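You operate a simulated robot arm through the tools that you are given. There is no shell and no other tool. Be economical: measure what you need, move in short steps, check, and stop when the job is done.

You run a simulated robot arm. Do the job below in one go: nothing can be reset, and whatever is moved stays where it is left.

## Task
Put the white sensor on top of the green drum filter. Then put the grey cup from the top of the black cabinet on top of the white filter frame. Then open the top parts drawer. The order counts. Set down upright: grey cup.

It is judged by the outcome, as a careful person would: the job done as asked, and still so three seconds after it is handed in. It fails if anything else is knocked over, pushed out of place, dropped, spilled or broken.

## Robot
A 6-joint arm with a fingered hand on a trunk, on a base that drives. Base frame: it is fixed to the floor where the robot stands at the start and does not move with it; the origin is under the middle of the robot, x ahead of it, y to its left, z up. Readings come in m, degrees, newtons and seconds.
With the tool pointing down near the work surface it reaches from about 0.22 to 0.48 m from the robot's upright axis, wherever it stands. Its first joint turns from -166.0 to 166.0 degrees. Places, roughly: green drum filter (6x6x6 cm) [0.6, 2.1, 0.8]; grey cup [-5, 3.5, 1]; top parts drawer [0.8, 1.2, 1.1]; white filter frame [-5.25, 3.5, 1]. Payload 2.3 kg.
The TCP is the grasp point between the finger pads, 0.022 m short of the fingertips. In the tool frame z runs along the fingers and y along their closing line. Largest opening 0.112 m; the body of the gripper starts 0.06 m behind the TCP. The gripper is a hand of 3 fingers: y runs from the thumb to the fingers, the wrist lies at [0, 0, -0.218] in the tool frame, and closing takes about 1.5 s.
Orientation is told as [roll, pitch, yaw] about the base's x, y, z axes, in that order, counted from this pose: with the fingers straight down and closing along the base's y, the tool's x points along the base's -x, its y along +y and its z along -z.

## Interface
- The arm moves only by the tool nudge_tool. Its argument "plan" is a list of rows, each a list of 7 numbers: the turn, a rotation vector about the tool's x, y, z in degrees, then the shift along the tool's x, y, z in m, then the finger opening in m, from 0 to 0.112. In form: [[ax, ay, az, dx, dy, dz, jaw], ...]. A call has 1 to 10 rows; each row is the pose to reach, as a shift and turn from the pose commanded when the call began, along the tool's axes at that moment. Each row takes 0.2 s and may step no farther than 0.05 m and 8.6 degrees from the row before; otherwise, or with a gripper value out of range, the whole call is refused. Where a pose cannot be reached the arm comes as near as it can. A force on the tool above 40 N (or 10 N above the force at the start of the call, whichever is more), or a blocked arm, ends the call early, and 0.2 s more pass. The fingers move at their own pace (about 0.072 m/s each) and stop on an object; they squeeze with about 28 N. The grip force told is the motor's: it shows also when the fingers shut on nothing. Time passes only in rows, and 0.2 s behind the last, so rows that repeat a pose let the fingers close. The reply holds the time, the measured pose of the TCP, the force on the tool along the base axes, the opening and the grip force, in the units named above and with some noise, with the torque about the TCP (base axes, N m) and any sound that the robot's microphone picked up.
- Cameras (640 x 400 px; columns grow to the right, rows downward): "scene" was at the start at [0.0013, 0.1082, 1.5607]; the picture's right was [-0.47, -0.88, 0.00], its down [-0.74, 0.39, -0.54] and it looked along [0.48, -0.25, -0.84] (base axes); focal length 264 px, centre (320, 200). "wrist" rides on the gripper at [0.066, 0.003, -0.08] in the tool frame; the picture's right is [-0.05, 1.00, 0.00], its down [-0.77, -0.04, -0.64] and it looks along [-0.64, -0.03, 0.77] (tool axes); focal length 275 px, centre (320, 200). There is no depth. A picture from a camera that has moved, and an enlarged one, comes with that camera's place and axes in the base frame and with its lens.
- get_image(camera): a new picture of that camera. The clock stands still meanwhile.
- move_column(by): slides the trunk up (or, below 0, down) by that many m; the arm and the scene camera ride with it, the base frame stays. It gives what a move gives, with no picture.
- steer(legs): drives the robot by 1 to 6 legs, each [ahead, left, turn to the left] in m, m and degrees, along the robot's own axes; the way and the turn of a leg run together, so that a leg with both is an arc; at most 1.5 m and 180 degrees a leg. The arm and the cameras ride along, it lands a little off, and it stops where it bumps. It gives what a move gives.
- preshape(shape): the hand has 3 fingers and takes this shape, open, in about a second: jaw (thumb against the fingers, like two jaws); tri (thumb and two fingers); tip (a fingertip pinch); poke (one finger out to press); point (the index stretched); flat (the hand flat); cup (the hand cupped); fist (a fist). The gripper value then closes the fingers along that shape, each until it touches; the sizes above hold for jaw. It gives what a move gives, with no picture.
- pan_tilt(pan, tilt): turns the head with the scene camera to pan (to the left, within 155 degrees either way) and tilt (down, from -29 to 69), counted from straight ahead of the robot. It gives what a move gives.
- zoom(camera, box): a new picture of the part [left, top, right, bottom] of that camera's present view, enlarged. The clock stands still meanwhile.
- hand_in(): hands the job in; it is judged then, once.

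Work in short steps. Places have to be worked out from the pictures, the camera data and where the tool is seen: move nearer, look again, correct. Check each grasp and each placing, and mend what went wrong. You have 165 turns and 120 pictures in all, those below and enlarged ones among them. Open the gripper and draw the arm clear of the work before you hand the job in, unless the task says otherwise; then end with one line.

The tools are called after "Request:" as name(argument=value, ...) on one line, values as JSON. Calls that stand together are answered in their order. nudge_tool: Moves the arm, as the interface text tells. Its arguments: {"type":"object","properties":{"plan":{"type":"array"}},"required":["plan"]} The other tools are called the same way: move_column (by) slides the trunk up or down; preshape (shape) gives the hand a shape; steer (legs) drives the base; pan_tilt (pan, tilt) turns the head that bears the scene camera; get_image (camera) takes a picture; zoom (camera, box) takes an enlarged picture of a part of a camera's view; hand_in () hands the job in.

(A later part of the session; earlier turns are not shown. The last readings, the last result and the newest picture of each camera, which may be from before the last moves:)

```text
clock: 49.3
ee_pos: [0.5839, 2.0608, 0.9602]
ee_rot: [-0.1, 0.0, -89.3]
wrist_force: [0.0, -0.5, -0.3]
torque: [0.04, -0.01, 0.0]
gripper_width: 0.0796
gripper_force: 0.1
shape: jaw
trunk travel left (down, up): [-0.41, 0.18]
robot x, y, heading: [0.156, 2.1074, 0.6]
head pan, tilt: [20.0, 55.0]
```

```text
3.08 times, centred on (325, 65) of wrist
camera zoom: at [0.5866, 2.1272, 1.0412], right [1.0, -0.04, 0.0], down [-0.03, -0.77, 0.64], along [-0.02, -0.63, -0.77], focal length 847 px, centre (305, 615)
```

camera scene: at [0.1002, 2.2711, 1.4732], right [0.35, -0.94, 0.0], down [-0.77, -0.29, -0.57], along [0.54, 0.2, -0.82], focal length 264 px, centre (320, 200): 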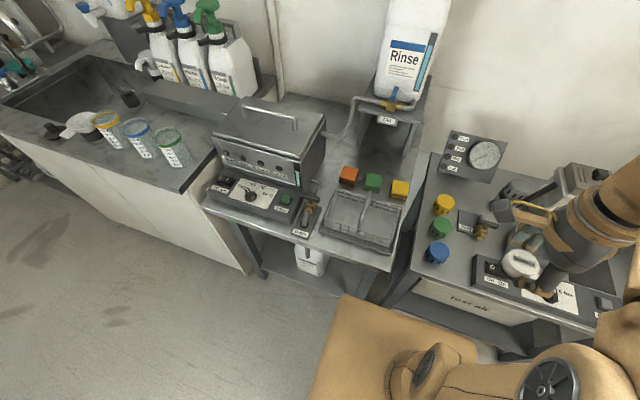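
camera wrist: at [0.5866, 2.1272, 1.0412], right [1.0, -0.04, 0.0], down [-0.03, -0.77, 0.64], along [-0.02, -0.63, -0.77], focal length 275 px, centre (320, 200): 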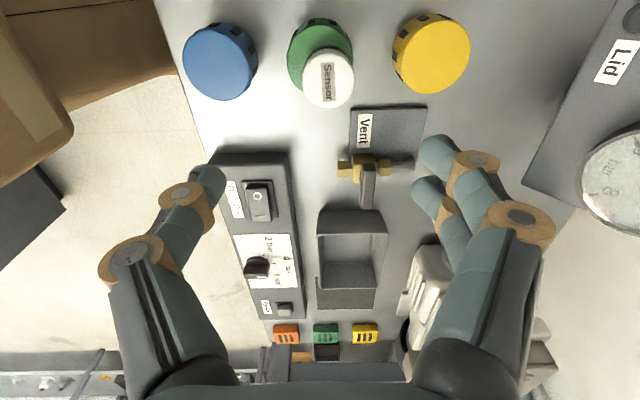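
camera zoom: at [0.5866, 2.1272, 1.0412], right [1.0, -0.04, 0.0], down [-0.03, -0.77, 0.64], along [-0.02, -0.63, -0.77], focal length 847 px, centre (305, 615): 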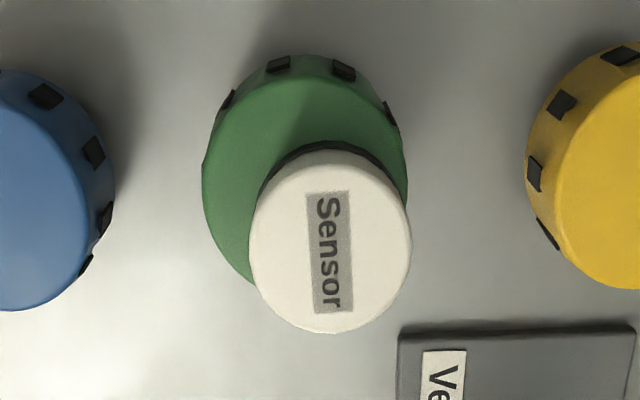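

Measured in-image, the sensor is ~14 mm off toward −y and ~6 mm toward +x. I regrasp it and re-centre.

Request:
nudge_tool(plan=[[0, 0, 0, 0, 0, 0.05, 0.08], [0, 0, 0, 0, 0, 0.1, 0.075], [0, 0, 0, 0, 0, 0.125, 0.075], [0, 0, 0, 0, 0, 0.138, 0.075], [0, 0, 0, 0, 0, 0.138, 0.02], [0, 0, 0, 0, 0, 0.138, 0.02], [0, 0, 0, 0, 0, 0.138, 0.02], [0, 0, 0, 0, 0, 0.138, 0.02], [0, 0, 0, 0, 0, 0.138, 0.02]])

Request:
nudge_tool(plan=[[0, 0, 0, 0, 0, -0.006, 0.02], [0, 0, 0, 0, 0, -0.014, 0.02], [0, 0, 0, 0.006, -0.003, -0.014, 0.02], [0, 0, 0, 0.013, -0.006, -0.014, 0.02], [0, 0, 0, 0.013, -0.006, -0.014, 0.02]])

Request:
zoom(camera="wrist", box=[220, 60, 420, 260])

```text
clock: 51.3
ee_pos: [0.5825, 2.062, 0.8225]
ee_rot: [-0.1, 0.0, -89.4]
wrist_force: [0.0, -0.4, 0.9]
torque: [0.01, 0.0, -0.02]
gripper_width: 0.0331
gripper_force: 27.8
shape: jaw
trunk travel left (down, up): [-0.41, 0.18]
robot x, y, heading: [0.1556, 2.1093, 0.6]
head pan, tilt: [20.0, 55.0]
```

```text
clock: 52.5
ee_pos: [0.5766, 2.0751, 0.8363]
ee_rot: [-0.1, -0.1, -89.4]
wrist_force: [-0.4, 0.6, -0.7]
torque: [0.0, 0.01, -0.01]
gripper_width: 0.0329
gripper_force: 28.2
shape: jaw
trunk travel left (down, up): [-0.41, 0.18]
robot x, y, heading: [0.1554, 2.1072, 0.5]
head pan, tilt: [20.0, 55.0]
```

```text
2.00 times, centred on (320, 160) of wrist
camera zoom: at [0.5798, 2.1414, 0.9166], right [1.0, -0.04, 0.0], down [-0.03, -0.77, 0.64], along [-0.02, -0.64, -0.77], focal length 551 px, centre (320, 280)
```

zoom: 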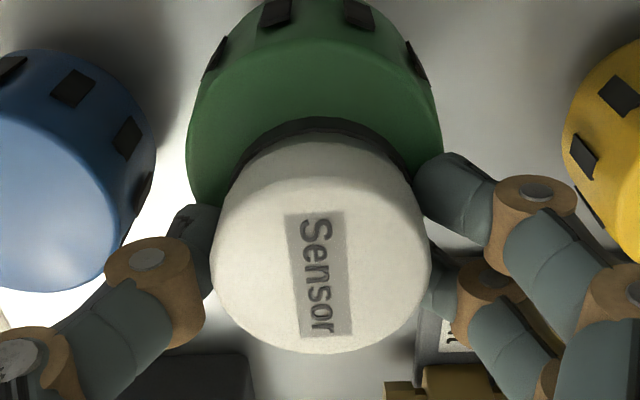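

Centred well horizontally. I set it down.

Request:
nudge_tool(plan=[[0, 0, 0, 0.002, 0, 0.006, 0.02], [0, 0, 0, 0.002, 0, 0.01, 0.02], [0, 0, 0, 0.002, 0, 0.013, 0.02], [0, 0, 0, 0.002, 0, 0.013, 0.02]])

```text
clock: 53.5
ee_pos: [0.5757, 2.0764, 0.8244]
ee_rot: [-0.1, 0.0, -89.4]
wrist_force: [-0.2, 0.5, 0.9]
torque: [0.0, -0.01, -0.01]
gripper_width: 0.0329
gripper_force: 27.9
shape: jaw
trunk travel left (down, up): [-0.41, 0.18]
robot x, y, heading: [0.1537, 2.1066, 0.5]
head pan, tilt: [20.0, 55.0]
```

Request:
nudge_tool(plan=[[0, 0, 0, 0, 0, 0.001, 0.02], [0, 0, 0, 0, 0, 0.002, 0.02], [0, 0, 0, 0, 0, 0.002, 0.02]])

```text
clock: 54.3
ee_pos: [0.5757, 2.0763, 0.8225]
ee_rot: [0.0, 0.0, -89.4]
wrist_force: [1.7, -0.9, 18.1]
torque: [0.13, -0.21, -0.06]
gripper_width: 0.0331
gripper_force: 28.0
shape: jaw
trunk travel left (down, up): [-0.41, 0.18]
robot x, y, heading: [0.1575, 2.1071, 0.6]
head pan, tilt: [20.0, 55.0]
```

Contact at 0.8225 with 18 N. I release and rise, then view.

Request:
nudge_tool(plan=[[0, 0, 0, 0, 0, 0, 0.04], [0, 0, 0, 0, 0, 0, 0.055], [0, 0, 0, 0, 0, 0, 0.07], [0, 0, 0, 0, 0, 0, 0.075], [0, 0, 0, 0, 0, 0, 0.075], [0, 0, 0, 0, 0, -0.03, 0.08], [0, 0, 0, 0, 0, -0.07, 0.08], [0, 0, 0, 0, 0, -0.11, 0.08], [0, 0, 0, 0, 0, -0.14, 0.08]])

Request:
zoom(camera="wrist", box=[250, 0, 400, 130])

Request:
zoom(camera="scene", box=[370, 150, 510, 290])

```text
clock: 56.3
ee_pos: [0.5769, 2.0774, 0.961]
ee_rot: [-0.2, 0.0, -89.4]
wrist_force: [-0.3, 0.5, 0.2]
torque: [-0.02, 0.03, 0.0]
gripper_width: 0.0796
gripper_force: 0.1
shape: jaw
trunk travel left (down, up): [-0.41, 0.18]
robot x, y, heading: [0.1581, 2.1034, 0.8]
head pan, tilt: [20.0, 55.0]
```

```text
3.08 times, centred on (325, 65) of wrist
camera zoom: at [0.5797, 2.1441, 1.0418], right [1.0, -0.04, 0.0], down [-0.03, -0.77, 0.64], along [-0.02, -0.64, -0.77], focal length 847 px, centre (305, 615)
```

zoom: 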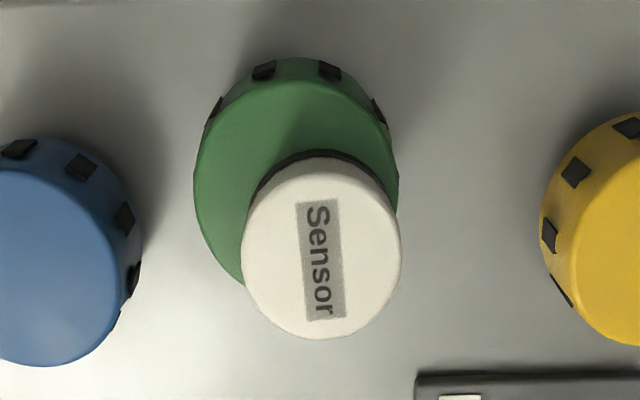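

```text
2.86 times, centred on (440, 220) of scene
camera zoom: at [0.1602, 2.272, 1.4732], right [0.35, -0.94, 0.0], down [-0.77, -0.29, -0.57], along [0.54, 0.2, -0.82], focal length 755 px, centre (-23, 143)
```

zoom: 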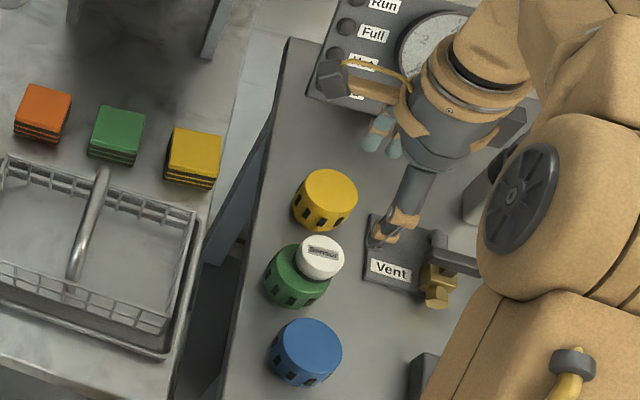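

Comparing views, the green drum was carried along with the sensor (gripped too), so the relative offset is unchanged and the drum moved ~1.5 cm. I regrip the same way and bring it back to its original place.

Request:
nudge_tool(plan=[[0, 0, 0, 0, 0, 0.05, 0.08], [0, 0, 0, 0, 0, 0.1, 0.075], [0, 0, 0, 0, 0, 0.125, 0.075], [0, 0, 0, 0, 0, 0.138, 0.075], [0, 0, 0, 0, 0, 0.138, 0.02], [0, 0, 0, 0, 0, 0.138, 0.02], [0, 0, 0, 0, 0, 0.138, 0.02], [0, 0, 0, 0, 0, 0.138, 0.02], [0, 0, 0, 0, 0, 0.138, 0.02]])

Request:
nudge_tool(plan=[[0, 0, 0, 0, 0, -0.006, 0.02], [0, 0, 0, 0, 0, -0.012, 0.02], [0, 0, 0, -0.007, 0.003, -0.012, 0.02], [0, 0, 0, -0.014, 0.006, -0.012, 0.02], [0, 0, 0, -0.014, 0.006, -0.012, 0.02]])

Request:
get_image(camera="wrist")

Request:
zoom(camera="scene", box=[370, 150, 510, 290])

```text
clock: 58.3
ee_pos: [0.5768, 2.0774, 0.8231]
ee_rot: [-0.1, 0.1, -89.3]
wrist_force: [-0.3, -1.0, 2.7]
torque: [0.04, -0.05, -0.02]
gripper_width: 0.0331
gripper_force: 28.2
shape: jaw
trunk travel left (down, up): [-0.41, 0.18]
robot x, y, heading: [0.1571, 2.1072, 0.4]
head pan, tilt: [20.0, 55.0]
```

```text
clock: 59.5
ee_pos: [0.5831, 2.0634, 0.8358]
ee_rot: [-0.1, 0.0, -89.5]
wrist_force: [-0.3, -0.3, -1.3]
torque: [0.01, 0.0, -0.02]
gripper_width: 0.033
gripper_force: 28.1
shape: jaw
trunk travel left (down, up): [-0.41, 0.18]
robot x, y, heading: [0.1545, 2.1069, 0.7]
head pan, tilt: [20.0, 55.0]
```

```text
81 pictures are left
camera wrist: at [0.586, 2.1289, 0.9156], right [1.0, -0.04, 0.0], down [-0.03, -0.77, 0.64], along [-0.02, -0.64, -0.77], focal length 275 px, centre (320, 200)
```

wrist: 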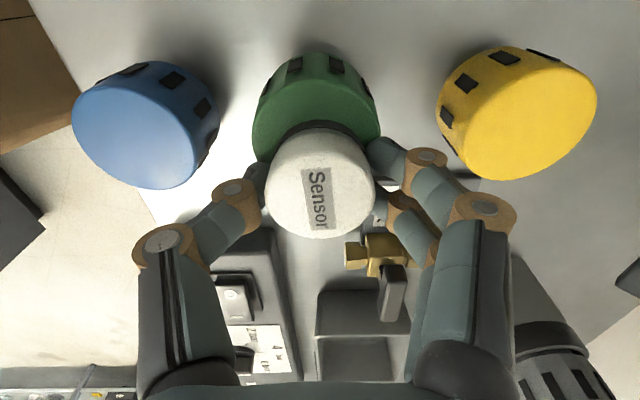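

```text
2.86 times, centred on (440, 220) of scene
camera zoom: at [0.1605, 2.272, 1.4732], right [0.35, -0.94, 0.0], down [-0.77, -0.29, -0.57], along [0.54, 0.2, -0.82], focal length 755 px, centre (-23, 143)
```

zoom: 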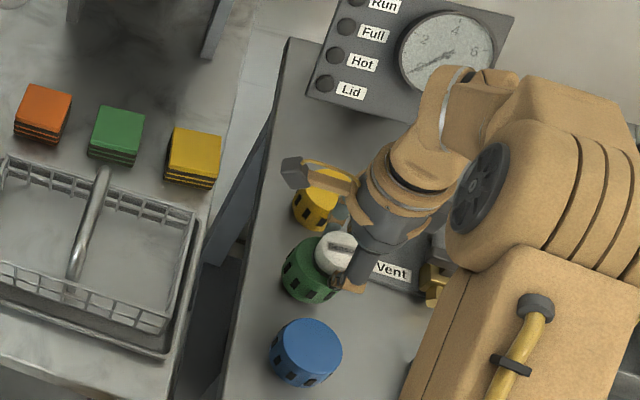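

The drum came along again. I lower it to its original spot until contact.

Request:
nudge_tool(plan=[[0, 0, 0, 0, 0, 0.006, 0.02], [0, 0, 0, 0, 0, 0.01, 0.02], [0, 0, 0, 0, 0, 0.0135, 0.02], [0, 0, 0, 0, 0, 0.0135, 0.02]])

```text
clock: 60.5
ee_pos: [0.5838, 2.0637, 0.8223]
ee_rot: [0.1, 0.0, -89.4]
wrist_force: [0.9, 1.1, 13.2]
torque: [0.12, -0.1, -0.02]
gripper_width: 0.033
gripper_force: 28.2
shape: jaw
trunk travel left (down, up): [-0.41, 0.18]
robot x, y, heading: [0.1607, 2.1089, 0.5]
head pan, tilt: [20.0, 55.0]
```

Released in place next; then I regrip 9 mm higher so only the sensor is held.

Request:
nudge_tool(plan=[[0, 0, 0, 0, 0, 0, 0.04], [0, 0, 0, 0, 0, 0, 0.055], [0, 0, 0, 0, 0, 0, 0.07], [0, 0, 0, 0, 0, 0, 0.075], [0, 0, 0, 0, 0, -0.005, 0.075], [0, 0, 0, 0, 0, -0.01, 0.075], [0, 0, 0, 0, 0, -0.01, 0.075]])

Request:
nudge_tool(plan=[[0, 0, 0, 0, 0, 0, 0.05], [0, 0, 0, 0, 0, 0, 0.02], [0, 0, 0, 0, 0, 0, 0.02], [0, 0, 0, 0, 0, 0, 0.02], [0, 0, 0, 0, 0, 0, 0.02]])

Request:
nudge_tool(plan=[[0, 0, 0, 0, 0, -0.005, 0.02], [0, 0, 0, 0, 0, -0.012, 0.02], [0, 0, 0, 0, 0, -0.012, 0.02]])

Request:
zoom(camera="wrist", box=[220, 60, 420, 260])

```text
clock: 62.1
ee_pos: [0.5828, 2.063, 0.8327]
ee_rot: [-0.1, -0.1, -89.4]
wrist_force: [0.9, 0.0, -0.1]
torque: [0.0, 0.0, 0.0]
gripper_width: 0.0749
gripper_force: 0.1
shape: jaw
trunk travel left (down, up): [-0.41, 0.18]
robot x, y, heading: [0.1555, 2.1064, 0.7]
head pan, tilt: [20.0, 55.0]
```

```text
clock: 63.3
ee_pos: [0.5832, 2.0636, 0.8306]
ee_rot: [-0.1, 0.0, -89.3]
wrist_force: [-0.1, -0.3, -0.2]
torque: [-0.01, 0.0, -0.01]
gripper_width: 0.0306
gripper_force: 28.1
shape: jaw
trunk travel left (down, up): [-0.41, 0.18]
robot x, y, heading: [0.1539, 2.107, 0.3]
head pan, tilt: [20.0, 55.0]
```

```text
clock: 64.1
ee_pos: [0.584, 2.0632, 0.8446]
ee_rot: [-0.2, 0.0, -89.5]
wrist_force: [0.5, -0.3, -0.6]
torque: [-0.02, 0.02, -0.01]
gripper_width: 0.0307
gripper_force: 28.1
shape: jaw
trunk travel left (down, up): [-0.41, 0.18]
robot x, y, heading: [0.1568, 2.1044, 0.3]
head pan, tilt: [20.0, 55.0]
```

```text
2.00 times, centred on (320, 160) of wrist
camera zoom: at [0.5869, 2.1297, 0.9249], right [1.0, -0.04, 0.0], down [-0.03, -0.77, 0.64], along [-0.02, -0.64, -0.77], focal length 551 px, centre (320, 280)
```

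zoom: 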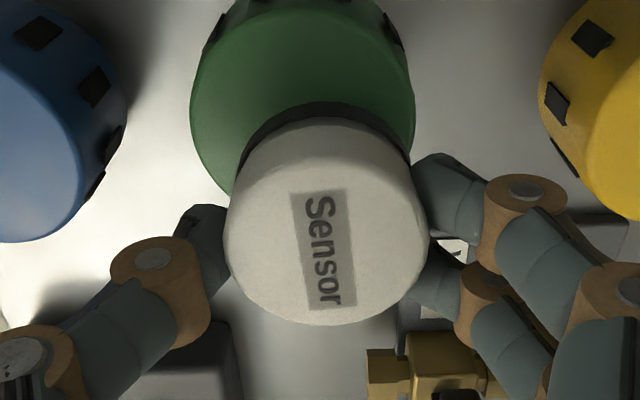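

Need to see whether the drum came up too; I raise 4 cm more.

Request:
nudge_tool(plan=[[0, 0, 0, 0, 0, -0.02, 0.02], [0, 0, 0, 0, 0, -0.04, 0.02], [0, 0, 0, 0, 0, -0.04, 0.02]])

Request:
zoom(camera="wrist", box=[220, 0, 420, 200])

```text
clock: 64.9
ee_pos: [0.5836, 2.0635, 0.8835]
ee_rot: [-0.1, 0.0, -89.4]
wrist_force: [-0.2, 0.2, -0.2]
torque: [0.0, 0.03, -0.01]
gripper_width: 0.0306
gripper_force: 27.7
shape: jaw
trunk travel left (down, up): [-0.41, 0.18]
robot x, y, heading: [0.1495, 2.1093, 0.8]
head pan, tilt: [20.0, 55.0]
```

```text
2.00 times, centred on (320, 100) of wrist
camera zoom: at [0.5866, 2.1294, 0.9642], right [1.0, -0.04, 0.0], down [-0.03, -0.77, 0.64], along [-0.02, -0.64, -0.77], focal length 551 px, centre (320, 400)
```

zoom: 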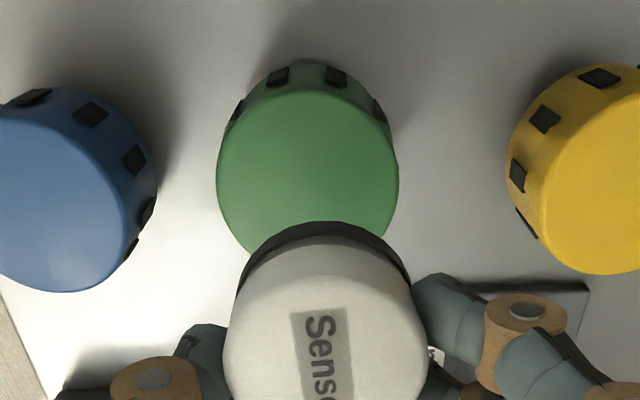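

The sensor alone is now held. I shift about (−6, +11) mm over the drum and descend to near contact (~0.833).

Request:
nudge_tool(plan=[[0, 0, 0, 0.011, -0.006, 0, 0.02], [0, 0, 0, 0.011, -0.006, 0.02, 0.02], [0, 0, 0, 0.011, -0.006, 0.04, 0.02], [0, 0, 0, 0.011, -0.006, 0.046, 0.02], [0, 0, 0, 0.011, -0.006, 0.046, 0.02]])

Request:
zoom(camera="wrist", box=[220, 40, 420, 240])

```text
clock: 66.1
ee_pos: [0.578, 2.0759, 0.8379]
ee_rot: [-0.2, 0.0, -89.4]
wrist_force: [0.4, -0.8, -0.9]
torque: [0.02, -0.01, -0.02]
gripper_width: 0.0303
gripper_force: 28.2
shape: jaw
trunk travel left (down, up): [-0.41, 0.18]
robot x, y, heading: [0.1531, 2.1067, 0.6]
head pan, tilt: [20.0, 55.0]
```

```text
2.00 times, centred on (320, 140) of wrist
camera zoom: at [0.5812, 2.1413, 0.9188], right [1.0, -0.04, 0.0], down [-0.03, -0.77, 0.64], along [-0.02, -0.64, -0.77], focal length 551 px, centre (320, 320)
```

zoom: 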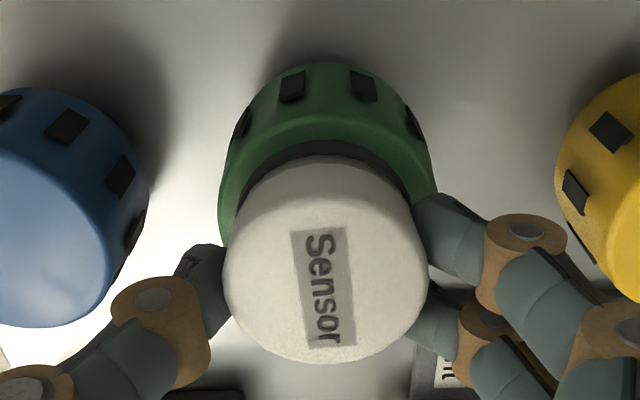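

Much better centred. Lower to contact.

Request:
nudge_tool(plan=[[0, 0, 0, 0, 0, 0.003, 0.02], [0, 0, 0, 0, 0, 0.006, 0.02], [0, 0, 0, 0, 0, 0.006, 0.02]])

```text
clock: 66.9
ee_pos: [0.5778, 2.0758, 0.8322]
ee_rot: [-0.1, 0.1, -89.5]
wrist_force: [0.3, 0.5, -0.2]
torque: [0.01, 0.01, 0.02]
gripper_width: 0.0303
gripper_force: 28.4
shape: jaw
trunk travel left (down, up): [-0.41, 0.18]
robot x, y, heading: [0.1518, 2.1071, 0.4]
head pan, tilt: [20.0, 55.0]
```

Request:
nudge_tool(plan=[[0, 0, 0, 0, 0, 0.0015, 0.02], [0, 0, 0, 0, 0, 0.003, 0.02], [0, 0, 0, 0, 0, 0.003, 0.02]])

```text
clock: 67.7
ee_pos: [0.5763, 2.0751, 0.8307]
ee_rot: [0.1, -0.1, -89.4]
wrist_force: [1.9, 0.9, 16.4]
torque: [0.01, -0.07, 0.0]
gripper_width: 0.031
gripper_force: 28.1
shape: jaw
trunk travel left (down, up): [-0.41, 0.18]
robot x, y, heading: [0.1568, 2.1053, 0.8]
head pan, tilt: [20.0, 55.0]
```

Contact (16 N). Release and rise, then check.

Request:
nudge_tool(plan=[[0, 0, 0, 0, 0, 0, 0.04], [0, 0, 0, 0, 0, -0.001, 0.055], [0, 0, 0, 0, 0, -0.002, 0.07], [0, 0, 0, 0, 0, -0.002, 0.075], [0, 0, 0, 0, 0, -0.01, 0.075], [0, 0, 0, 0, 0, -0.04, 0.08], [0, 0, 0, 0, 0, -0.08, 0.08], [0, 0, 0, 0, 0, -0.12, 0.08], [0, 0, 0, 0, 0, -0.13, 0.08]])

Request:
zoom(camera="wrist", box=[250, 0, 400, 130])

Request:
zoom(camera="scene", box=[370, 150, 510, 290])

```text
clock: 69.7
ee_pos: [0.5785, 2.0733, 0.9592]
ee_rot: [-0.1, 0.0, -89.3]
wrist_force: [0.6, 0.2, 0.0]
torque: [0.01, -0.04, 0.01]
gripper_width: 0.0795
gripper_force: 0.0
shape: jaw
trunk travel left (down, up): [-0.41, 0.18]
robot x, y, heading: [0.1563, 2.1055, 0.4]
head pan, tilt: [20.0, 55.0]
```

```text
3.08 times, centred on (325, 65) of wrist
camera zoom: at [0.5807, 2.14, 1.0403], right [1.0, -0.04, 0.0], down [-0.03, -0.77, 0.64], along [-0.02, -0.64, -0.77], focal length 847 px, centre (305, 615)
```

zoom: 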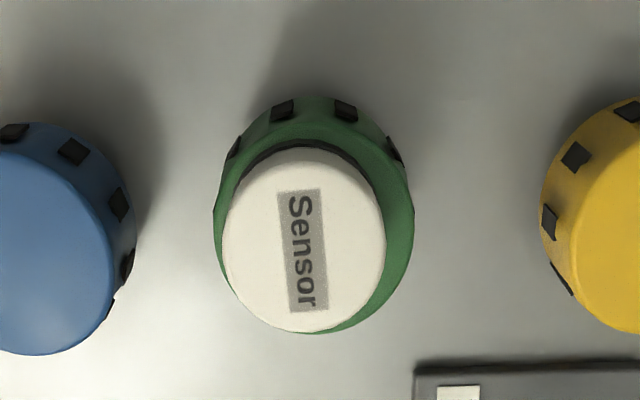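

```text
2.86 times, centred on (440, 220) of scene
camera zoom: at [0.1604, 2.272, 1.4732], right [0.35, -0.94, 0.0], down [-0.77, -0.29, -0.57], along [0.54, 0.2, -0.82], focal length 755 px, centre (-23, 143)
```

zoom: 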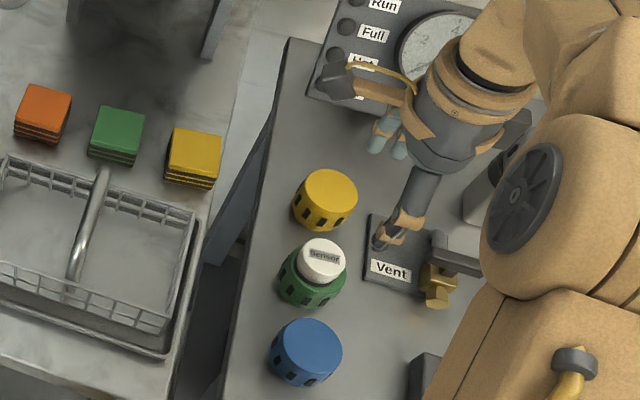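

The sensor is well centred and the drum is back in its spot. I raise the trunk, retract the arm, and back off, then survey toward the cabinet at (−5, 3.5).

Request:
move_column(by=0.15)

Request:
nudge_tool(plan=[[0, 0, 0, 0, -0.04, 0, 0.08], [0, 0, 0, 0, -0.08, 0, 0.08], [0, 0, 0, 0, -0.12, 0, 0.08], [0, 0, 0, 0, -0.155, 0, 0.08]])

Request:
steer(legs=[[-0.3, 0, 0]])

Request:
pan_tilt(pan=150, tilt=20)

Request:
get_image(camera="scene")

```text
clock: 71.4
ee_pos: [0.5773, 2.0744, 1.1099]
ee_rot: [-0.1, 0.0, -89.3]
wrist_force: [1.4, -0.6, 0.2]
torque: [-0.02, 0.03, 0.02]
gripper_width: 0.0798
gripper_force: 0.1
shape: jaw
trunk travel left (down, up): [-0.56, 0.03]
robot x, y, heading: [0.1541, 2.1083, 0.4]
head pan, tilt: [20.0, 55.0]
```

```text
clock: 72.4
ee_pos: [0.4226, 2.0717, 1.1102]
ee_rot: [0.0, 0.0, -89.4]
wrist_force: [0.1, -0.6, 0.4]
torque: [-0.01, 0.02, -0.04]
gripper_width: 0.0797
gripper_force: 0.0
shape: jaw
trunk travel left (down, up): [-0.56, 0.03]
robot x, y, heading: [0.1539, 2.1059, 0.6]
head pan, tilt: [20.0, 55.0]
```

```text
clock: 74.5
ee_pos: [0.1212, 2.0681, 1.1094]
ee_rot: [-0.1, 0.0, -89.5]
wrist_force: [-0.1, -0.4, -0.6]
torque: [-0.01, -0.01, 0.03]
gripper_width: 0.0798
gripper_force: 0.1
shape: jaw
trunk travel left (down, up): [-0.56, 0.03]
robot x, y, heading: [-0.147, 2.1039, 0.6]
head pan, tilt: [20.0, 55.0]
```

```text
clock: 76.6
ee_pos: [0.1212, 2.0675, 1.1095]
ee_rot: [-0.1, 0.0, -89.5]
wrist_force: [0.9, 0.0, 0.7]
torque: [-0.01, -0.03, -0.01]
gripper_width: 0.0799
gripper_force: 0.1
shape: jaw
trunk travel left (down, up): [-0.56, 0.03]
robot x, y, heading: [-0.1467, 2.1025, 0.4]
head pan, tilt: [150.0, 20.0]
```

```text
74 pictures are left
camera scene: at [-0.2908, 2.2894, 1.6753], right [0.49, 0.87, 0.0], down [0.3, -0.17, -0.94], along [-0.82, 0.46, -0.34], focal length 264 px, centre (320, 200)
```

scene: 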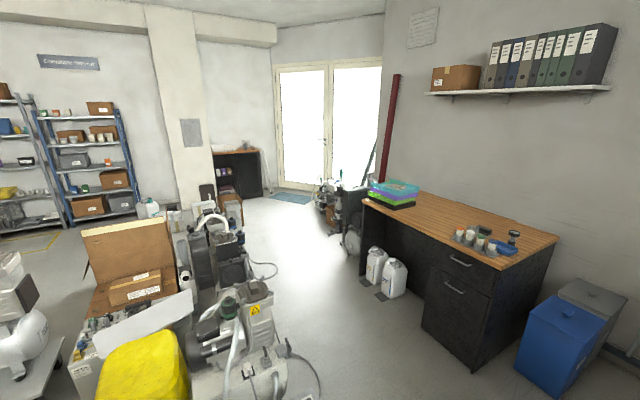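

The black cabinet by the far wall, left of the glass doors, matches (−5, 3.5). I zoom on it and the path.

Request:
zoom(camera="scene", box=[180, 120, 290, 220])

Request:
zoom(camera="scene", box=[180, 150, 440, 400])

```text
4.00 times, centred on (235, 170) of scene
camera zoom: at [-0.2908, 2.2894, 1.6753], right [0.49, 0.87, 0.0], down [0.3, -0.17, -0.94], along [-0.82, 0.46, -0.34], focal length 1057 px, centre (660, 320)
```

zoom: 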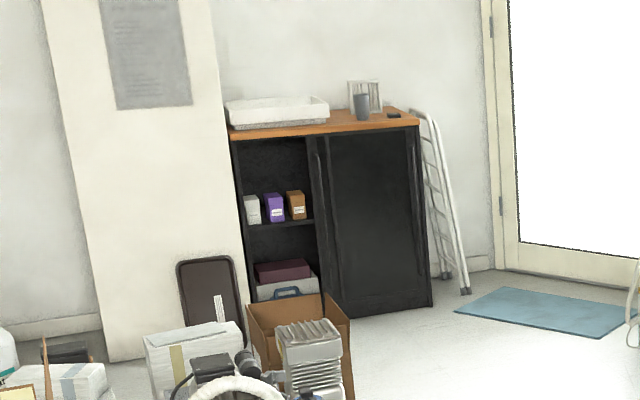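

```text
1.60 times, centred on (310, 275) of scene
camera zoom: at [-0.2908, 2.2894, 1.6753], right [0.49, 0.87, 0.0], down [0.3, -0.17, -0.94], along [-0.82, 0.46, -0.34], focal length 423 px, centre (336, 80)
```

zoom: 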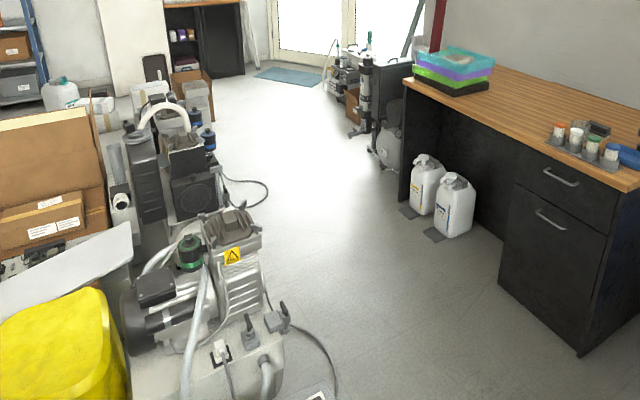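

Floor estimates give a corridor between pumps/cables (y ≲ 3.05) and the desk (y ≳ 3.75). I drive left to y≈3.0, turn around to face −x, then look.

Request:
steer(legs=[[0, 0.95, 0], [0, 0, 90], [0, 0, 89]])

Request:
pan_tilt(pan=0, tilt=30)

Request:
get_image(camera="scene")

```text
clock: 89.2
ee_pos: [-0.4237, 3.0769, 1.1104]
ee_rot: [0.0, -0.1, 90.2]
wrist_force: [0.3, 0.3, 1.0]
torque: [0.01, 0.0, 0.0]
gripper_width: 0.0796
gripper_force: 0.1
shape: jaw
trunk travel left (down, up): [-0.56, 0.03]
robot x, y, heading: [-0.155, 3.0326, -179.8]
head pan, tilt: [150.0, 20.0]
```

```text
clock: 91.5
ee_pos: [-0.4228, 3.077, 1.11]
ee_rot: [0.0, 0.0, 90.1]
wrist_force: [-1.0, 0.1, 0.4]
torque: [0.01, 0.0, 0.04]
gripper_width: 0.0797
gripper_force: 0.1
shape: jaw
trunk travel left (down, up): [-0.56, 0.03]
robot x, y, heading: [-0.1515, 3.0401, -179.9]
head pan, tilt: [0.0, 30.0]
```

```text
71 pictures are left
camera scene: at [-0.1854, 2.8987, 1.6592], right [0.0, 1.0, 0.0], down [0.5, 0.0, -0.87], along [-0.87, 0.0, -0.5], focal length 264 px, centre (320, 200)
```

scene: 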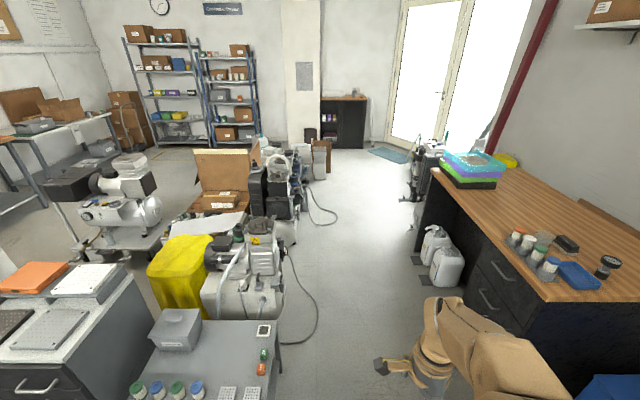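

Corridor confirmed. I strafe to y≈3.40 while going ahead, then drive down the corridor.

Request:
steer(legs=[[0.35, -0.36, 0], [1.4, 0, 0]])

Request:
get_image(camera="scene")

```text
clock: 101.1
ee_pos: [-2.1931, 3.4255, 1.1093]
ee_rot: [-0.1, 0.0, 90.9]
wrist_force: [-0.2, 0.4, -0.1]
torque: [0.0, -0.02, -0.01]
gripper_width: 0.0796
gripper_force: 0.1
shape: jaw
trunk travel left (down, up): [-0.56, 0.03]
robot x, y, heading: [-1.924, 3.3937, -179.1]
head pan, tilt: [0.0, 30.0]
```

```text
70 pictures are left
camera scene: at [-1.9538, 3.2496, 1.6592], right [-0.02, 1.0, 0.0], down [0.5, 0.01, -0.87], along [-0.87, -0.01, -0.5], focal length 264 px, centre (320, 200)
```

scene: 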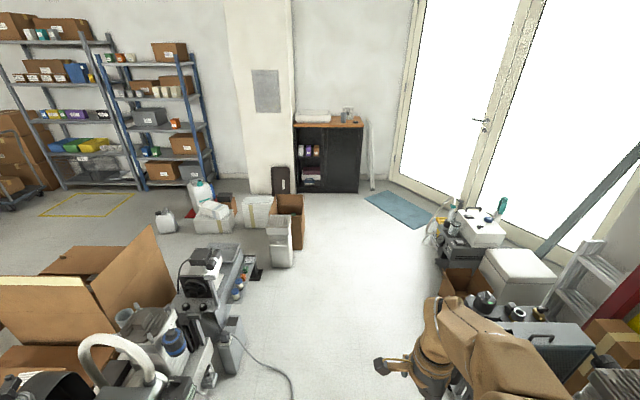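

The cabinet front is at x≈−5.05, top ≈0.87; the cup near y≈3.5. I advance to x≈−4.3 keeping clear of the box at y≲3.1.

Request:
steer(legs=[[1.2, -0.06, -0.5], [1.1, -0.05, -0.4]])

Request:
pan_tilt(pan=0, tilt=45)

Request:
get_image(camera="scene")

```text
clock: 112.6
ee_pos: [-4.5219, 3.5009, 1.109]
ee_rot: [-0.2, 0.1, 90.0]
wrist_force: [-0.4, -1.0, 0.8]
torque: [0.0, -0.01, 0.01]
gripper_width: 0.0799
gripper_force: 0.1
shape: jaw
trunk travel left (down, up): [-0.56, 0.03]
robot x, y, heading: [-4.2545, 3.4656, -179.9]
head pan, tilt: [0.0, 30.0]
```

```text
clock: 113.3
ee_pos: [-4.52, 3.4997, 1.1089]
ee_rot: [0.0, 0.0, 90.0]
wrist_force: [0.5, -0.9, 0.4]
torque: [0.04, -0.01, 0.02]
gripper_width: 0.0796
gripper_force: 0.1
shape: jaw
trunk travel left (down, up): [-0.56, 0.03]
robot x, y, heading: [-4.2539, 3.461, -180.1]
head pan, tilt: [0.0, 45.0]
```

```text
69 pictures are left
camera scene: at [-4.2743, 3.3215, 1.6367], right [0.0, 1.0, 0.0], down [0.71, 0.0, -0.71], along [-0.71, 0.0, -0.71], focal length 264 px, centre (320, 200)
```

scene: 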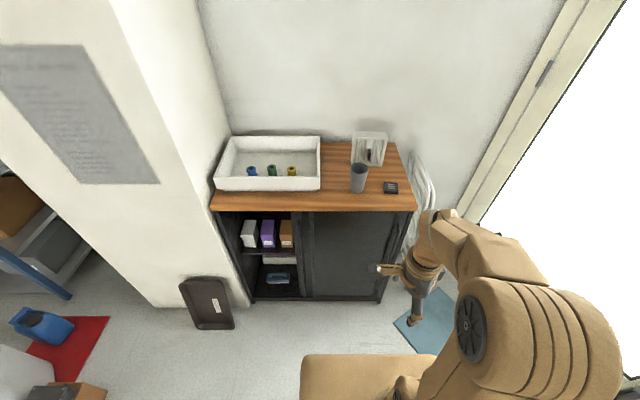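

Request:
zoom(camera="scene", box=[320, 110, 430, 220])

```text
3.64 times, centred on (375, 165) of scene
camera zoom: at [-4.2743, 3.3215, 1.6367], right [0.0, 1.0, 0.0], down [0.71, 0.0, -0.71], along [-0.71, 0.0, -0.71], focal length 961 px, centre (120, 327)
```

zoom: 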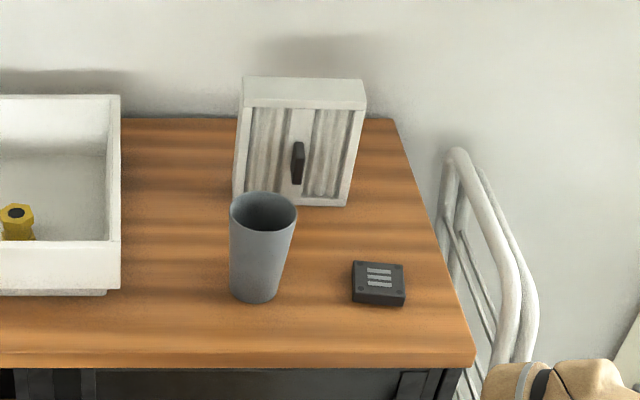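

Triangulated: cabinet top ≈0.87, cup at (−5.09, 3.476), rim ≈1.0, ~7 cm wide; frame top centre ≈(−5.295, 3.539, 1.017), 6.5×14 cm. To reach both from one stance, I'll use a 45° forward-tilted hand. First I turn the hand back by 90°.

Request:
nudge_tool(plan=[[0, 0, -8.5, 0, 0, 0, 0.112], [0, 0, -17, 0, 0, 0, 0.112], [0, 0, -25.5, 0, 0, 0, 0.112], [0, 0, -34, 0, 0, 0, 0.112], [0, 0, -42.5, 0, 0, 0, 0.112], [0, 0, -51, 0, 0, 0, 0.112], [0, 0, -59.5, 0, 0, 0, 0.112], [0, 0, -68, 0, 0, 0, 0.112], [0, 0, -76.5, 0, 0, 0, 0.112], [0, 0, -85, 0, 0, 0, 0.112]])

Request:
nudge_tool(plan=[[0, 0, -5, 0, 0, 0, 0.112], [0, 0, -5, 0, 0, 0, 0.112]])

Request:
nudge_tool(plan=[[0, -8.5, 0, -0.03, 0, 0, 0.112], [0, -17, 0, -0.06, 0, 0, 0.112], [0, -25.5, 0, -0.09, 0, 0, 0.112], [0, -34, 0, -0.12, 0, 0, 0.112], [0, -42, 0, -0.14, 0, 0, 0.112], [0, -45, 0, -0.15, 0, 0, 0.112], [0, -45, 0, -0.15, 0, 0, 0.112]])

```text
clock: 115.5
ee_pos: [-4.5207, 3.4995, 1.112]
ee_rot: [0.0, 0.1, 175.3]
wrist_force: [-0.6, -0.9, 0.3]
torque: [0.02, -0.02, -0.01]
gripper_width: 0.1119
gripper_force: 0.1
shape: jaw
trunk travel left (down, up): [-0.56, 0.03]
robot x, y, heading: [-4.2521, 3.4592, -180.1]
head pan, tilt: [0.0, 45.0]
```

```text
clock: 116.1
ee_pos: [-4.5214, 3.4994, 1.1096]
ee_rot: [0.0, 0.1, -180.0]
wrist_force: [0.2, -0.7, 0.8]
torque: [0.0, -0.03, 0.01]
gripper_width: 0.112
gripper_force: 0.1
shape: jaw
trunk travel left (down, up): [-0.56, 0.03]
robot x, y, heading: [-4.2526, 3.464, -180.1]
head pan, tilt: [0.0, 45.0]
```

```text
clock: 117.7
ee_pos: [-4.6664, 3.5067, 1.1328]
ee_rot: [-2.7, -41.2, 179.8]
wrist_force: [0.0, -0.4, 0.1]
torque: [-0.03, -0.02, 0.03]
gripper_width: 0.1116
gripper_force: 0.1
shape: jaw
out of reach, approached as far as the arm can: row 5, 6
trunk travel left (down, up): [-0.56, 0.03]
robot x, y, heading: [-4.2548, 3.46, -179.8]
head pan, tilt: [0.0, 45.0]
```

Tilt reached 41° with slight roll; I move forward a bit and settle to the full 45°.

Request:
nudge_tool(plan=[[0, 0, 0, -0.02, 0, 0.017, 0.112], [0, 0, 0, -0.04, 0, 0.035, 0.112], [0, 0, 0, -0.04, 0, 0.035, 0.112]])

```text
clock: 118.5
ee_pos: [-4.7327, 3.4998, 1.1319]
ee_rot: [0.0, -44.5, 179.9]
wrist_force: [-1.6, -0.3, 0.1]
torque: [-0.03, 0.0, 0.05]
gripper_width: 0.1118
gripper_force: 0.1
shape: jaw
out of reach, approached as far as the arm can: row 1, 2, 3
trunk travel left (down, up): [-0.56, 0.03]
robot x, y, heading: [-4.2519, 3.4603, -180.1]
head pan, tilt: [0.0, 45.0]
```

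Orientation is now right. I push forward another 5 cm to see if the limit clears.

Request:
nudge_tool(plan=[[0, 0, 0, -0.018, 0, 0.018, 0.112], [0, 0, 0, -0.036, 0, 0.036, 0.112], [0, 0, 0, -0.036, 0, 0.036, 0.112]])

Request:
get_image(camera="scene")

Request:
get_image(camera="wrist")

```text
clock: 119.3
ee_pos: [-4.7747, 3.5021, 1.1131]
ee_rot: [0.1, -44.8, 180.0]
wrist_force: [0.2, 0.2, -0.4]
torque: [-0.01, 0.04, -0.02]
gripper_width: 0.1118
gripper_force: 0.0
shape: jaw
out of reach, approached as far as the arm can: row 1
trunk travel left (down, up): [-0.56, 0.03]
robot x, y, heading: [-4.2565, 3.4554, -180.2]
head pan, tilt: [0.0, 45.0]
```

```text
67 pictures are left
camera scene: at [-4.274, 3.3215, 1.6366], right [0.0, 1.0, 0.0], down [0.71, 0.0, -0.71], along [-0.71, 0.0, -0.71], focal length 264 px, centre (320, 200)
```

scene: 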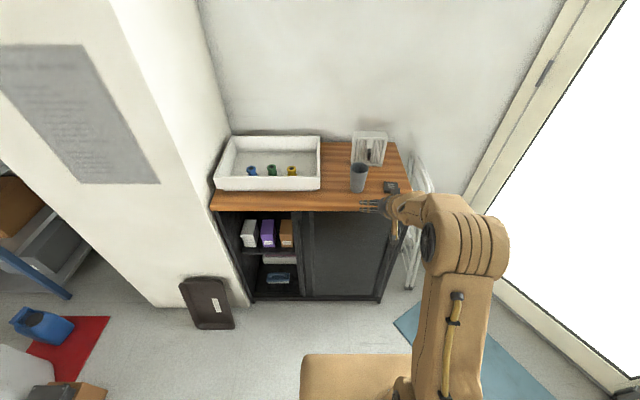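

```text
66 pictures are left
camera wrist: at [-4.6711, 3.4986, 1.1229], right [-0.03, -1.0, 0.03], down [-0.1, 0.04, 0.99], along [-0.99, 0.03, -0.1], focal length 275 px, centre (320, 200)
```

wrist: 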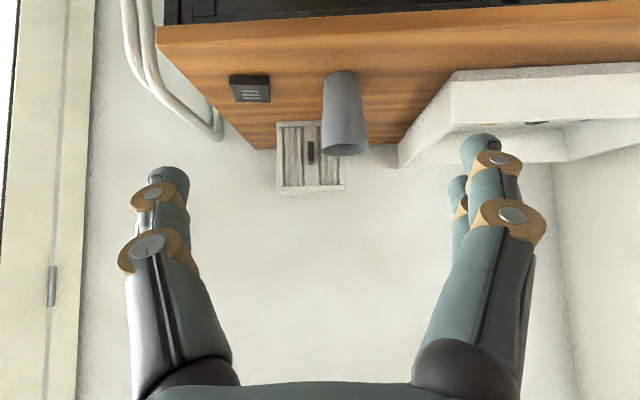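

With this tilt the arm reaches r≈0.52, and the horizontal wrist view agrees: cup (−5.095, 3.471), frame centre (−5.295, 3.536), top ≈1.02–1.03. I shift sideways to the cup line, lower the trunk so the TCP is at z≈0.965, and drive up close.

Request:
nudge_tool(plan=[[0, 0, 0, 0, 0.015, 0, 0.112], [0, 0, 0, 0, 0.03, 0, 0.112], [0, 0, 0, 0, 0.03, 0, 0.112]])

Request:
move_column(by=-0.145)

Request:
steer(legs=[[0.15, 0, 0]])

Request:
get_image(camera="wrist")

Request:
get_image(camera="scene")

```text
clock: 120.1
ee_pos: [-4.7755, 3.4714, 1.1127]
ee_rot: [0.0, -44.9, 180.0]
wrist_force: [0.6, -0.9, -0.3]
torque: [-0.01, -0.02, 0.0]
gripper_width: 0.112
gripper_force: 0.1
shape: jaw
trunk travel left (down, up): [-0.56, 0.03]
robot x, y, heading: [-4.2549, 3.4628, -179.8]
head pan, tilt: [0.0, 45.0]
```

```text
clock: 121.8
ee_pos: [-4.7757, 3.4723, 0.967]
ee_rot: [0.1, -44.9, 180.0]
wrist_force: [0.8, 0.3, 0.6]
torque: [0.02, 0.0, 0.02]
gripper_width: 0.1118
gripper_force: 0.0
shape: jaw
trunk travel left (down, up): [-0.415, 0.175]
robot x, y, heading: [-4.2529, 3.4608, -180.0]
head pan, tilt: [0.0, 45.0]
```

```text
clock: 123.2
ee_pos: [-4.9272, 3.4704, 0.9659]
ee_rot: [0.0, -44.8, 180.0]
wrist_force: [0.4, 0.6, 0.5]
torque: [0.02, 0.02, -0.04]
gripper_width: 0.1118
gripper_force: 0.2
shape: jaw
trunk travel left (down, up): [-0.415, 0.175]
robot x, y, heading: [-4.4034, 3.4652, -180.1]
head pan, tilt: [0.0, 45.0]
```

```text
65 pictures are left
camera wrist: at [-4.8238, 3.4677, 0.9769], right [-0.03, -1.0, 0.03], down [-0.1, 0.04, 0.99], along [-0.99, 0.03, -0.1], focal length 275 px, centre (320, 200)
```

wrist: 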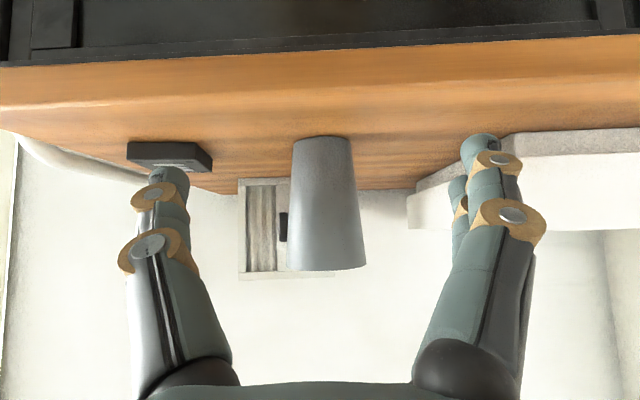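

```text
64 pictures are left
camera scene: at [-4.4273, 3.3214, 1.4916], right [0.0, 1.0, 0.0], down [0.71, 0.0, -0.71], along [-0.71, 0.0, -0.71], focal length 264 px, centre (320, 200)
```

scene: 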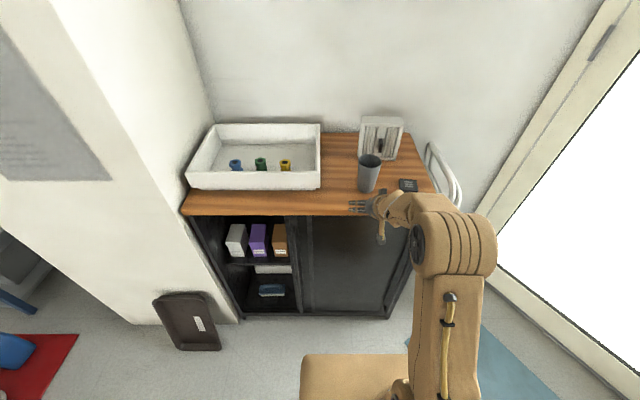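

The cup is centred between the fingers laterally; cup base ≈0.885, rim ≈1.01, x≈−5.08. I raise 1 cm and advance 10 cm.

Request:
move_column(by=0.012)

Request:
steer(legs=[[0.1, 0, 0]])

Request:
get_image(camera="wrist")

Request:
zoom(camera="scene", box=[320, 100, 480, 260])

```text
clock: 123.8
ee_pos: [-4.9268, 3.4712, 0.9788]
ee_rot: [0.0, -44.7, 180.0]
wrist_force: [0.0, -0.8, -0.2]
torque: [0.0, 0.01, 0.02]
gripper_width: 0.1121
gripper_force: 0.0
shape: jaw
trunk travel left (down, up): [-0.427, 0.163]
robot x, y, heading: [-4.4046, 3.4607, -180.2]
head pan, tilt: [0.0, 45.0]
```

```text
clock: 125.0
ee_pos: [-5.0304, 3.4721, 0.9791]
ee_rot: [0.0, -44.9, 180.0]
wrist_force: [-0.1, 0.2, -0.8]
torque: [0.03, -0.02, 0.01]
gripper_width: 0.1121
gripper_force: 0.1
shape: jaw
trunk travel left (down, up): [-0.427, 0.163]
robot x, y, heading: [-4.5061, 3.4621, -180.0]
head pan, tilt: [0.0, 45.0]
```

```text
63 pictures are left
camera wrist: at [-4.9262, 3.4679, 0.9888], right [-0.03, -1.0, 0.03], down [-0.1, 0.04, 0.99], along [-0.99, 0.03, -0.1], focal length 275 px, centre (320, 200)
```

wrist: 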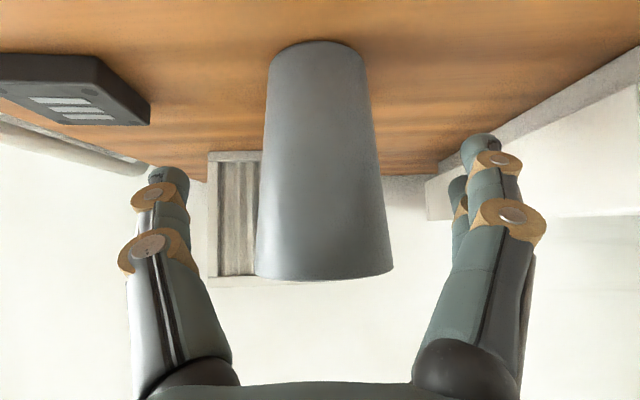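

```text
2.50 times, centred on (400, 180) of scene
camera zoom: at [-4.5299, 3.3214, 1.5036], right [0.0, 1.0, 0.0], down [0.71, 0.0, -0.71], along [-0.71, 0.0, -0.71], focal length 661 px, centre (120, 250)
```

zoom: 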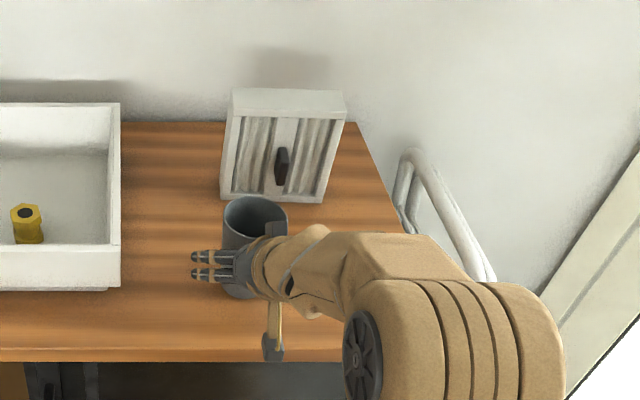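

Size scaling puts the cup axis at x≈−5.067, rim z≈1.008. I advance 3.5 cm and then close on it.

Request:
steer(legs=[[0.035, 0, 0]])

Request:
get_image(camera="wrist")

```text
clock: 125.8
ee_pos: [-5.0671, 3.4715, 0.9788]
ee_rot: [0.0, -44.8, 180.0]
wrist_force: [-1.0, -0.3, 0.5]
torque: [-0.04, -0.03, 0.03]
gripper_width: 0.112
gripper_force: 0.1
shape: jaw
trunk travel left (down, up): [-0.427, 0.163]
robot x, y, heading: [-4.5405, 3.4643, -180.2]
head pan, tilt: [0.0, 45.0]
```

```text
61 pictures are left
camera wrist: at [-4.9629, 3.4677, 0.9887], right [-0.03, -1.0, 0.03], down [-0.1, 0.04, 0.99], along [-0.99, 0.03, -0.1], focal length 275 px, centre (320, 200)
```

wrist: 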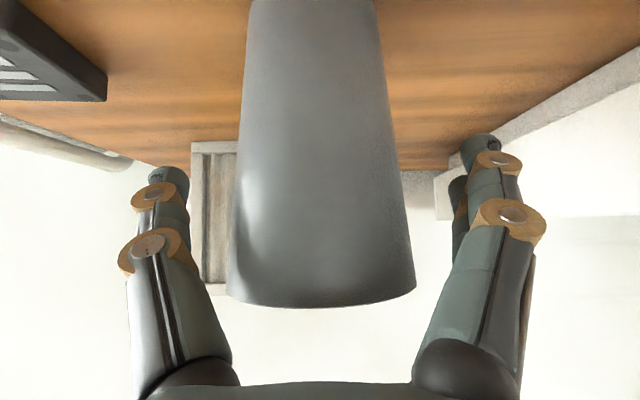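

The cup axis lies at the TCP. I close the fingers.

Request:
nudge_tool(plan=[[0, 0, 0, 0, 0, 0, 0.08], [0, 0, 0, 0, 0, 0, 0.06], [0, 0, 0, 0, 0, 0, 0.05], [0, 0, 0, 0, 0, 0, 0.05], [0, 0, 0, 0, 0, 0, 0.05], [0, 0, 0, 0, 0, 0, 0.05]])

Request:
get_image(camera="wrist")

```text
clock: 127.2
ee_pos: [-5.0666, 3.4709, 0.9799]
ee_rot: [0.1, -44.9, 180.0]
wrist_force: [-0.7, -0.2, 0.5]
torque: [0.01, 0.03, -0.01]
gripper_width: 0.0571
gripper_force: 27.8
shape: jaw
trunk travel left (down, up): [-0.427, 0.163]
robot x, y, heading: [-4.5401, 3.4578, -180.2]
head pan, tilt: [0.0, 45.0]
```

```text
60 pictures are left
camera wrist: at [-4.9618, 3.4677, 0.9892], right [-0.03, -1.0, 0.03], down [-0.1, 0.04, 0.99], along [-0.99, 0.03, -0.1], focal length 275 px, centre (320, 200)
```

wrist: 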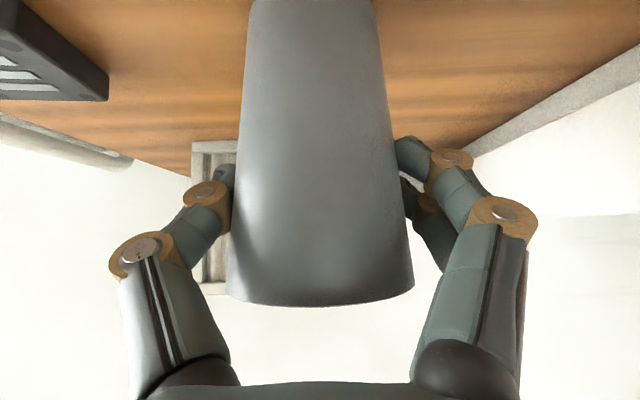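

Gripped (28 N, opening 0.057). I lift with the trunk and check.

Request:
move_column(by=0.16)

Request:
get_image(camera="wrist")

Request:
get_image(camera="scene")

```text
clock: 129.1
ee_pos: [-5.0656, 3.4711, 1.1379]
ee_rot: [0.0, -44.9, 180.0]
wrist_force: [0.3, -0.4, -1.6]
torque: [-0.02, -0.01, -0.01]
gripper_width: 0.0569
gripper_force: 28.1
shape: jaw
trunk travel left (down, up): [-0.587, 0.003]
robot x, y, heading: [-4.5476, 3.4572, -179.8]
head pan, tilt: [0.0, 45.0]
```

```text
59 pictures are left
camera wrist: at [-4.9618, 3.4677, 1.1491], right [-0.03, -1.0, 0.03], down [-0.1, 0.04, 0.99], along [-0.99, 0.03, -0.1], focal length 275 px, centre (320, 200)
```

wrist: 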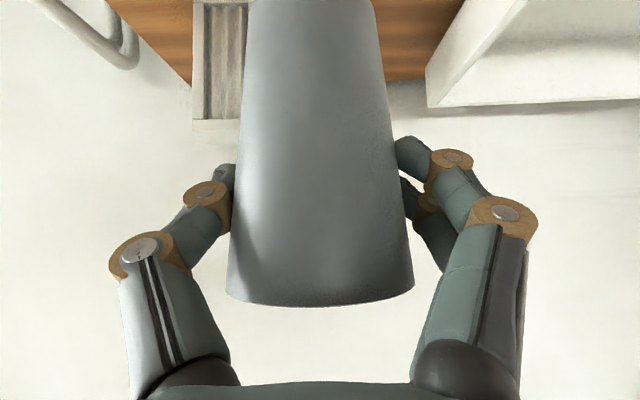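

```text
58 pictures are left
camera scene: at [-4.565, 3.3213, 1.6636], right [0.0, 1.0, 0.0], down [0.71, 0.0, -0.71], along [-0.71, 0.0, -0.71], focal length 264 px, centre (320, 200)
```

scene: 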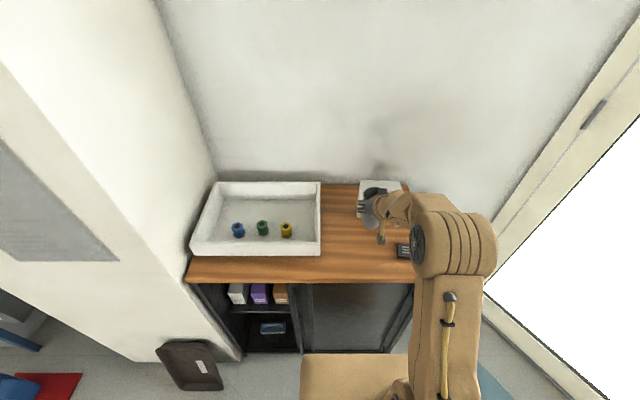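

Recomputed with table z≈0.90: frame top centre (−5.254, 3.531), top z≈1.042; cup bottom now ≈1.055. I raise 2.5 cm with the arm and shift 6 cm toward the frame's y.

Request:
nudge_tool(plan=[[0, 0, 0, -0.0088, 0, -0.0088, 0.05], [0, 0, 0, -0.0177, 0, -0.0177, 0.05], [0, 0, 0, -0.0177, -0.03, -0.0177, 0.05], [0, 0, 0, -0.0177, -0.06, -0.0177, 0.05], [0, 0, 0, -0.0177, -0.06, -0.0177, 0.05]])

Request:
get_image(camera="wrist")

```text
clock: 130.3
ee_pos: [-5.0656, 3.5323, 1.1623]
ee_rot: [0.0, -44.9, 179.9]
wrist_force: [0.6, 0.2, -1.0]
torque: [-0.01, -0.01, 0.0]
gripper_width: 0.057
gripper_force: 28.0
shape: jaw
trunk travel left (down, up): [-0.587, 0.003]
robot x, y, heading: [-4.5427, 3.4641, -179.9]
head pan, tilt: [0.0, 45.0]
```

```text
57 pictures are left
camera wrist: at [-4.9607, 3.5278, 1.1729], right [-0.03, -1.0, 0.03], down [-0.1, 0.04, 0.99], along [-0.99, 0.03, -0.1], focal length 275 px, centre (320, 200)
```

wrist: 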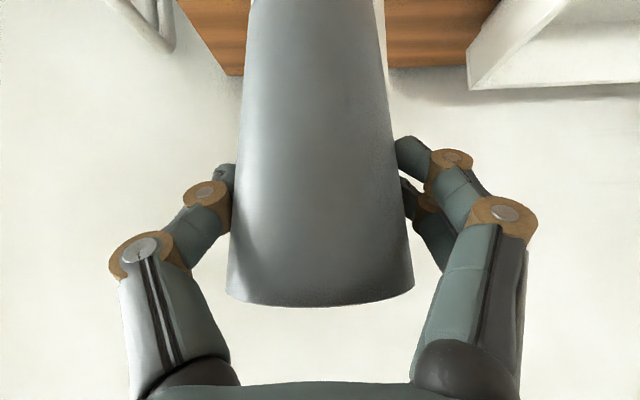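

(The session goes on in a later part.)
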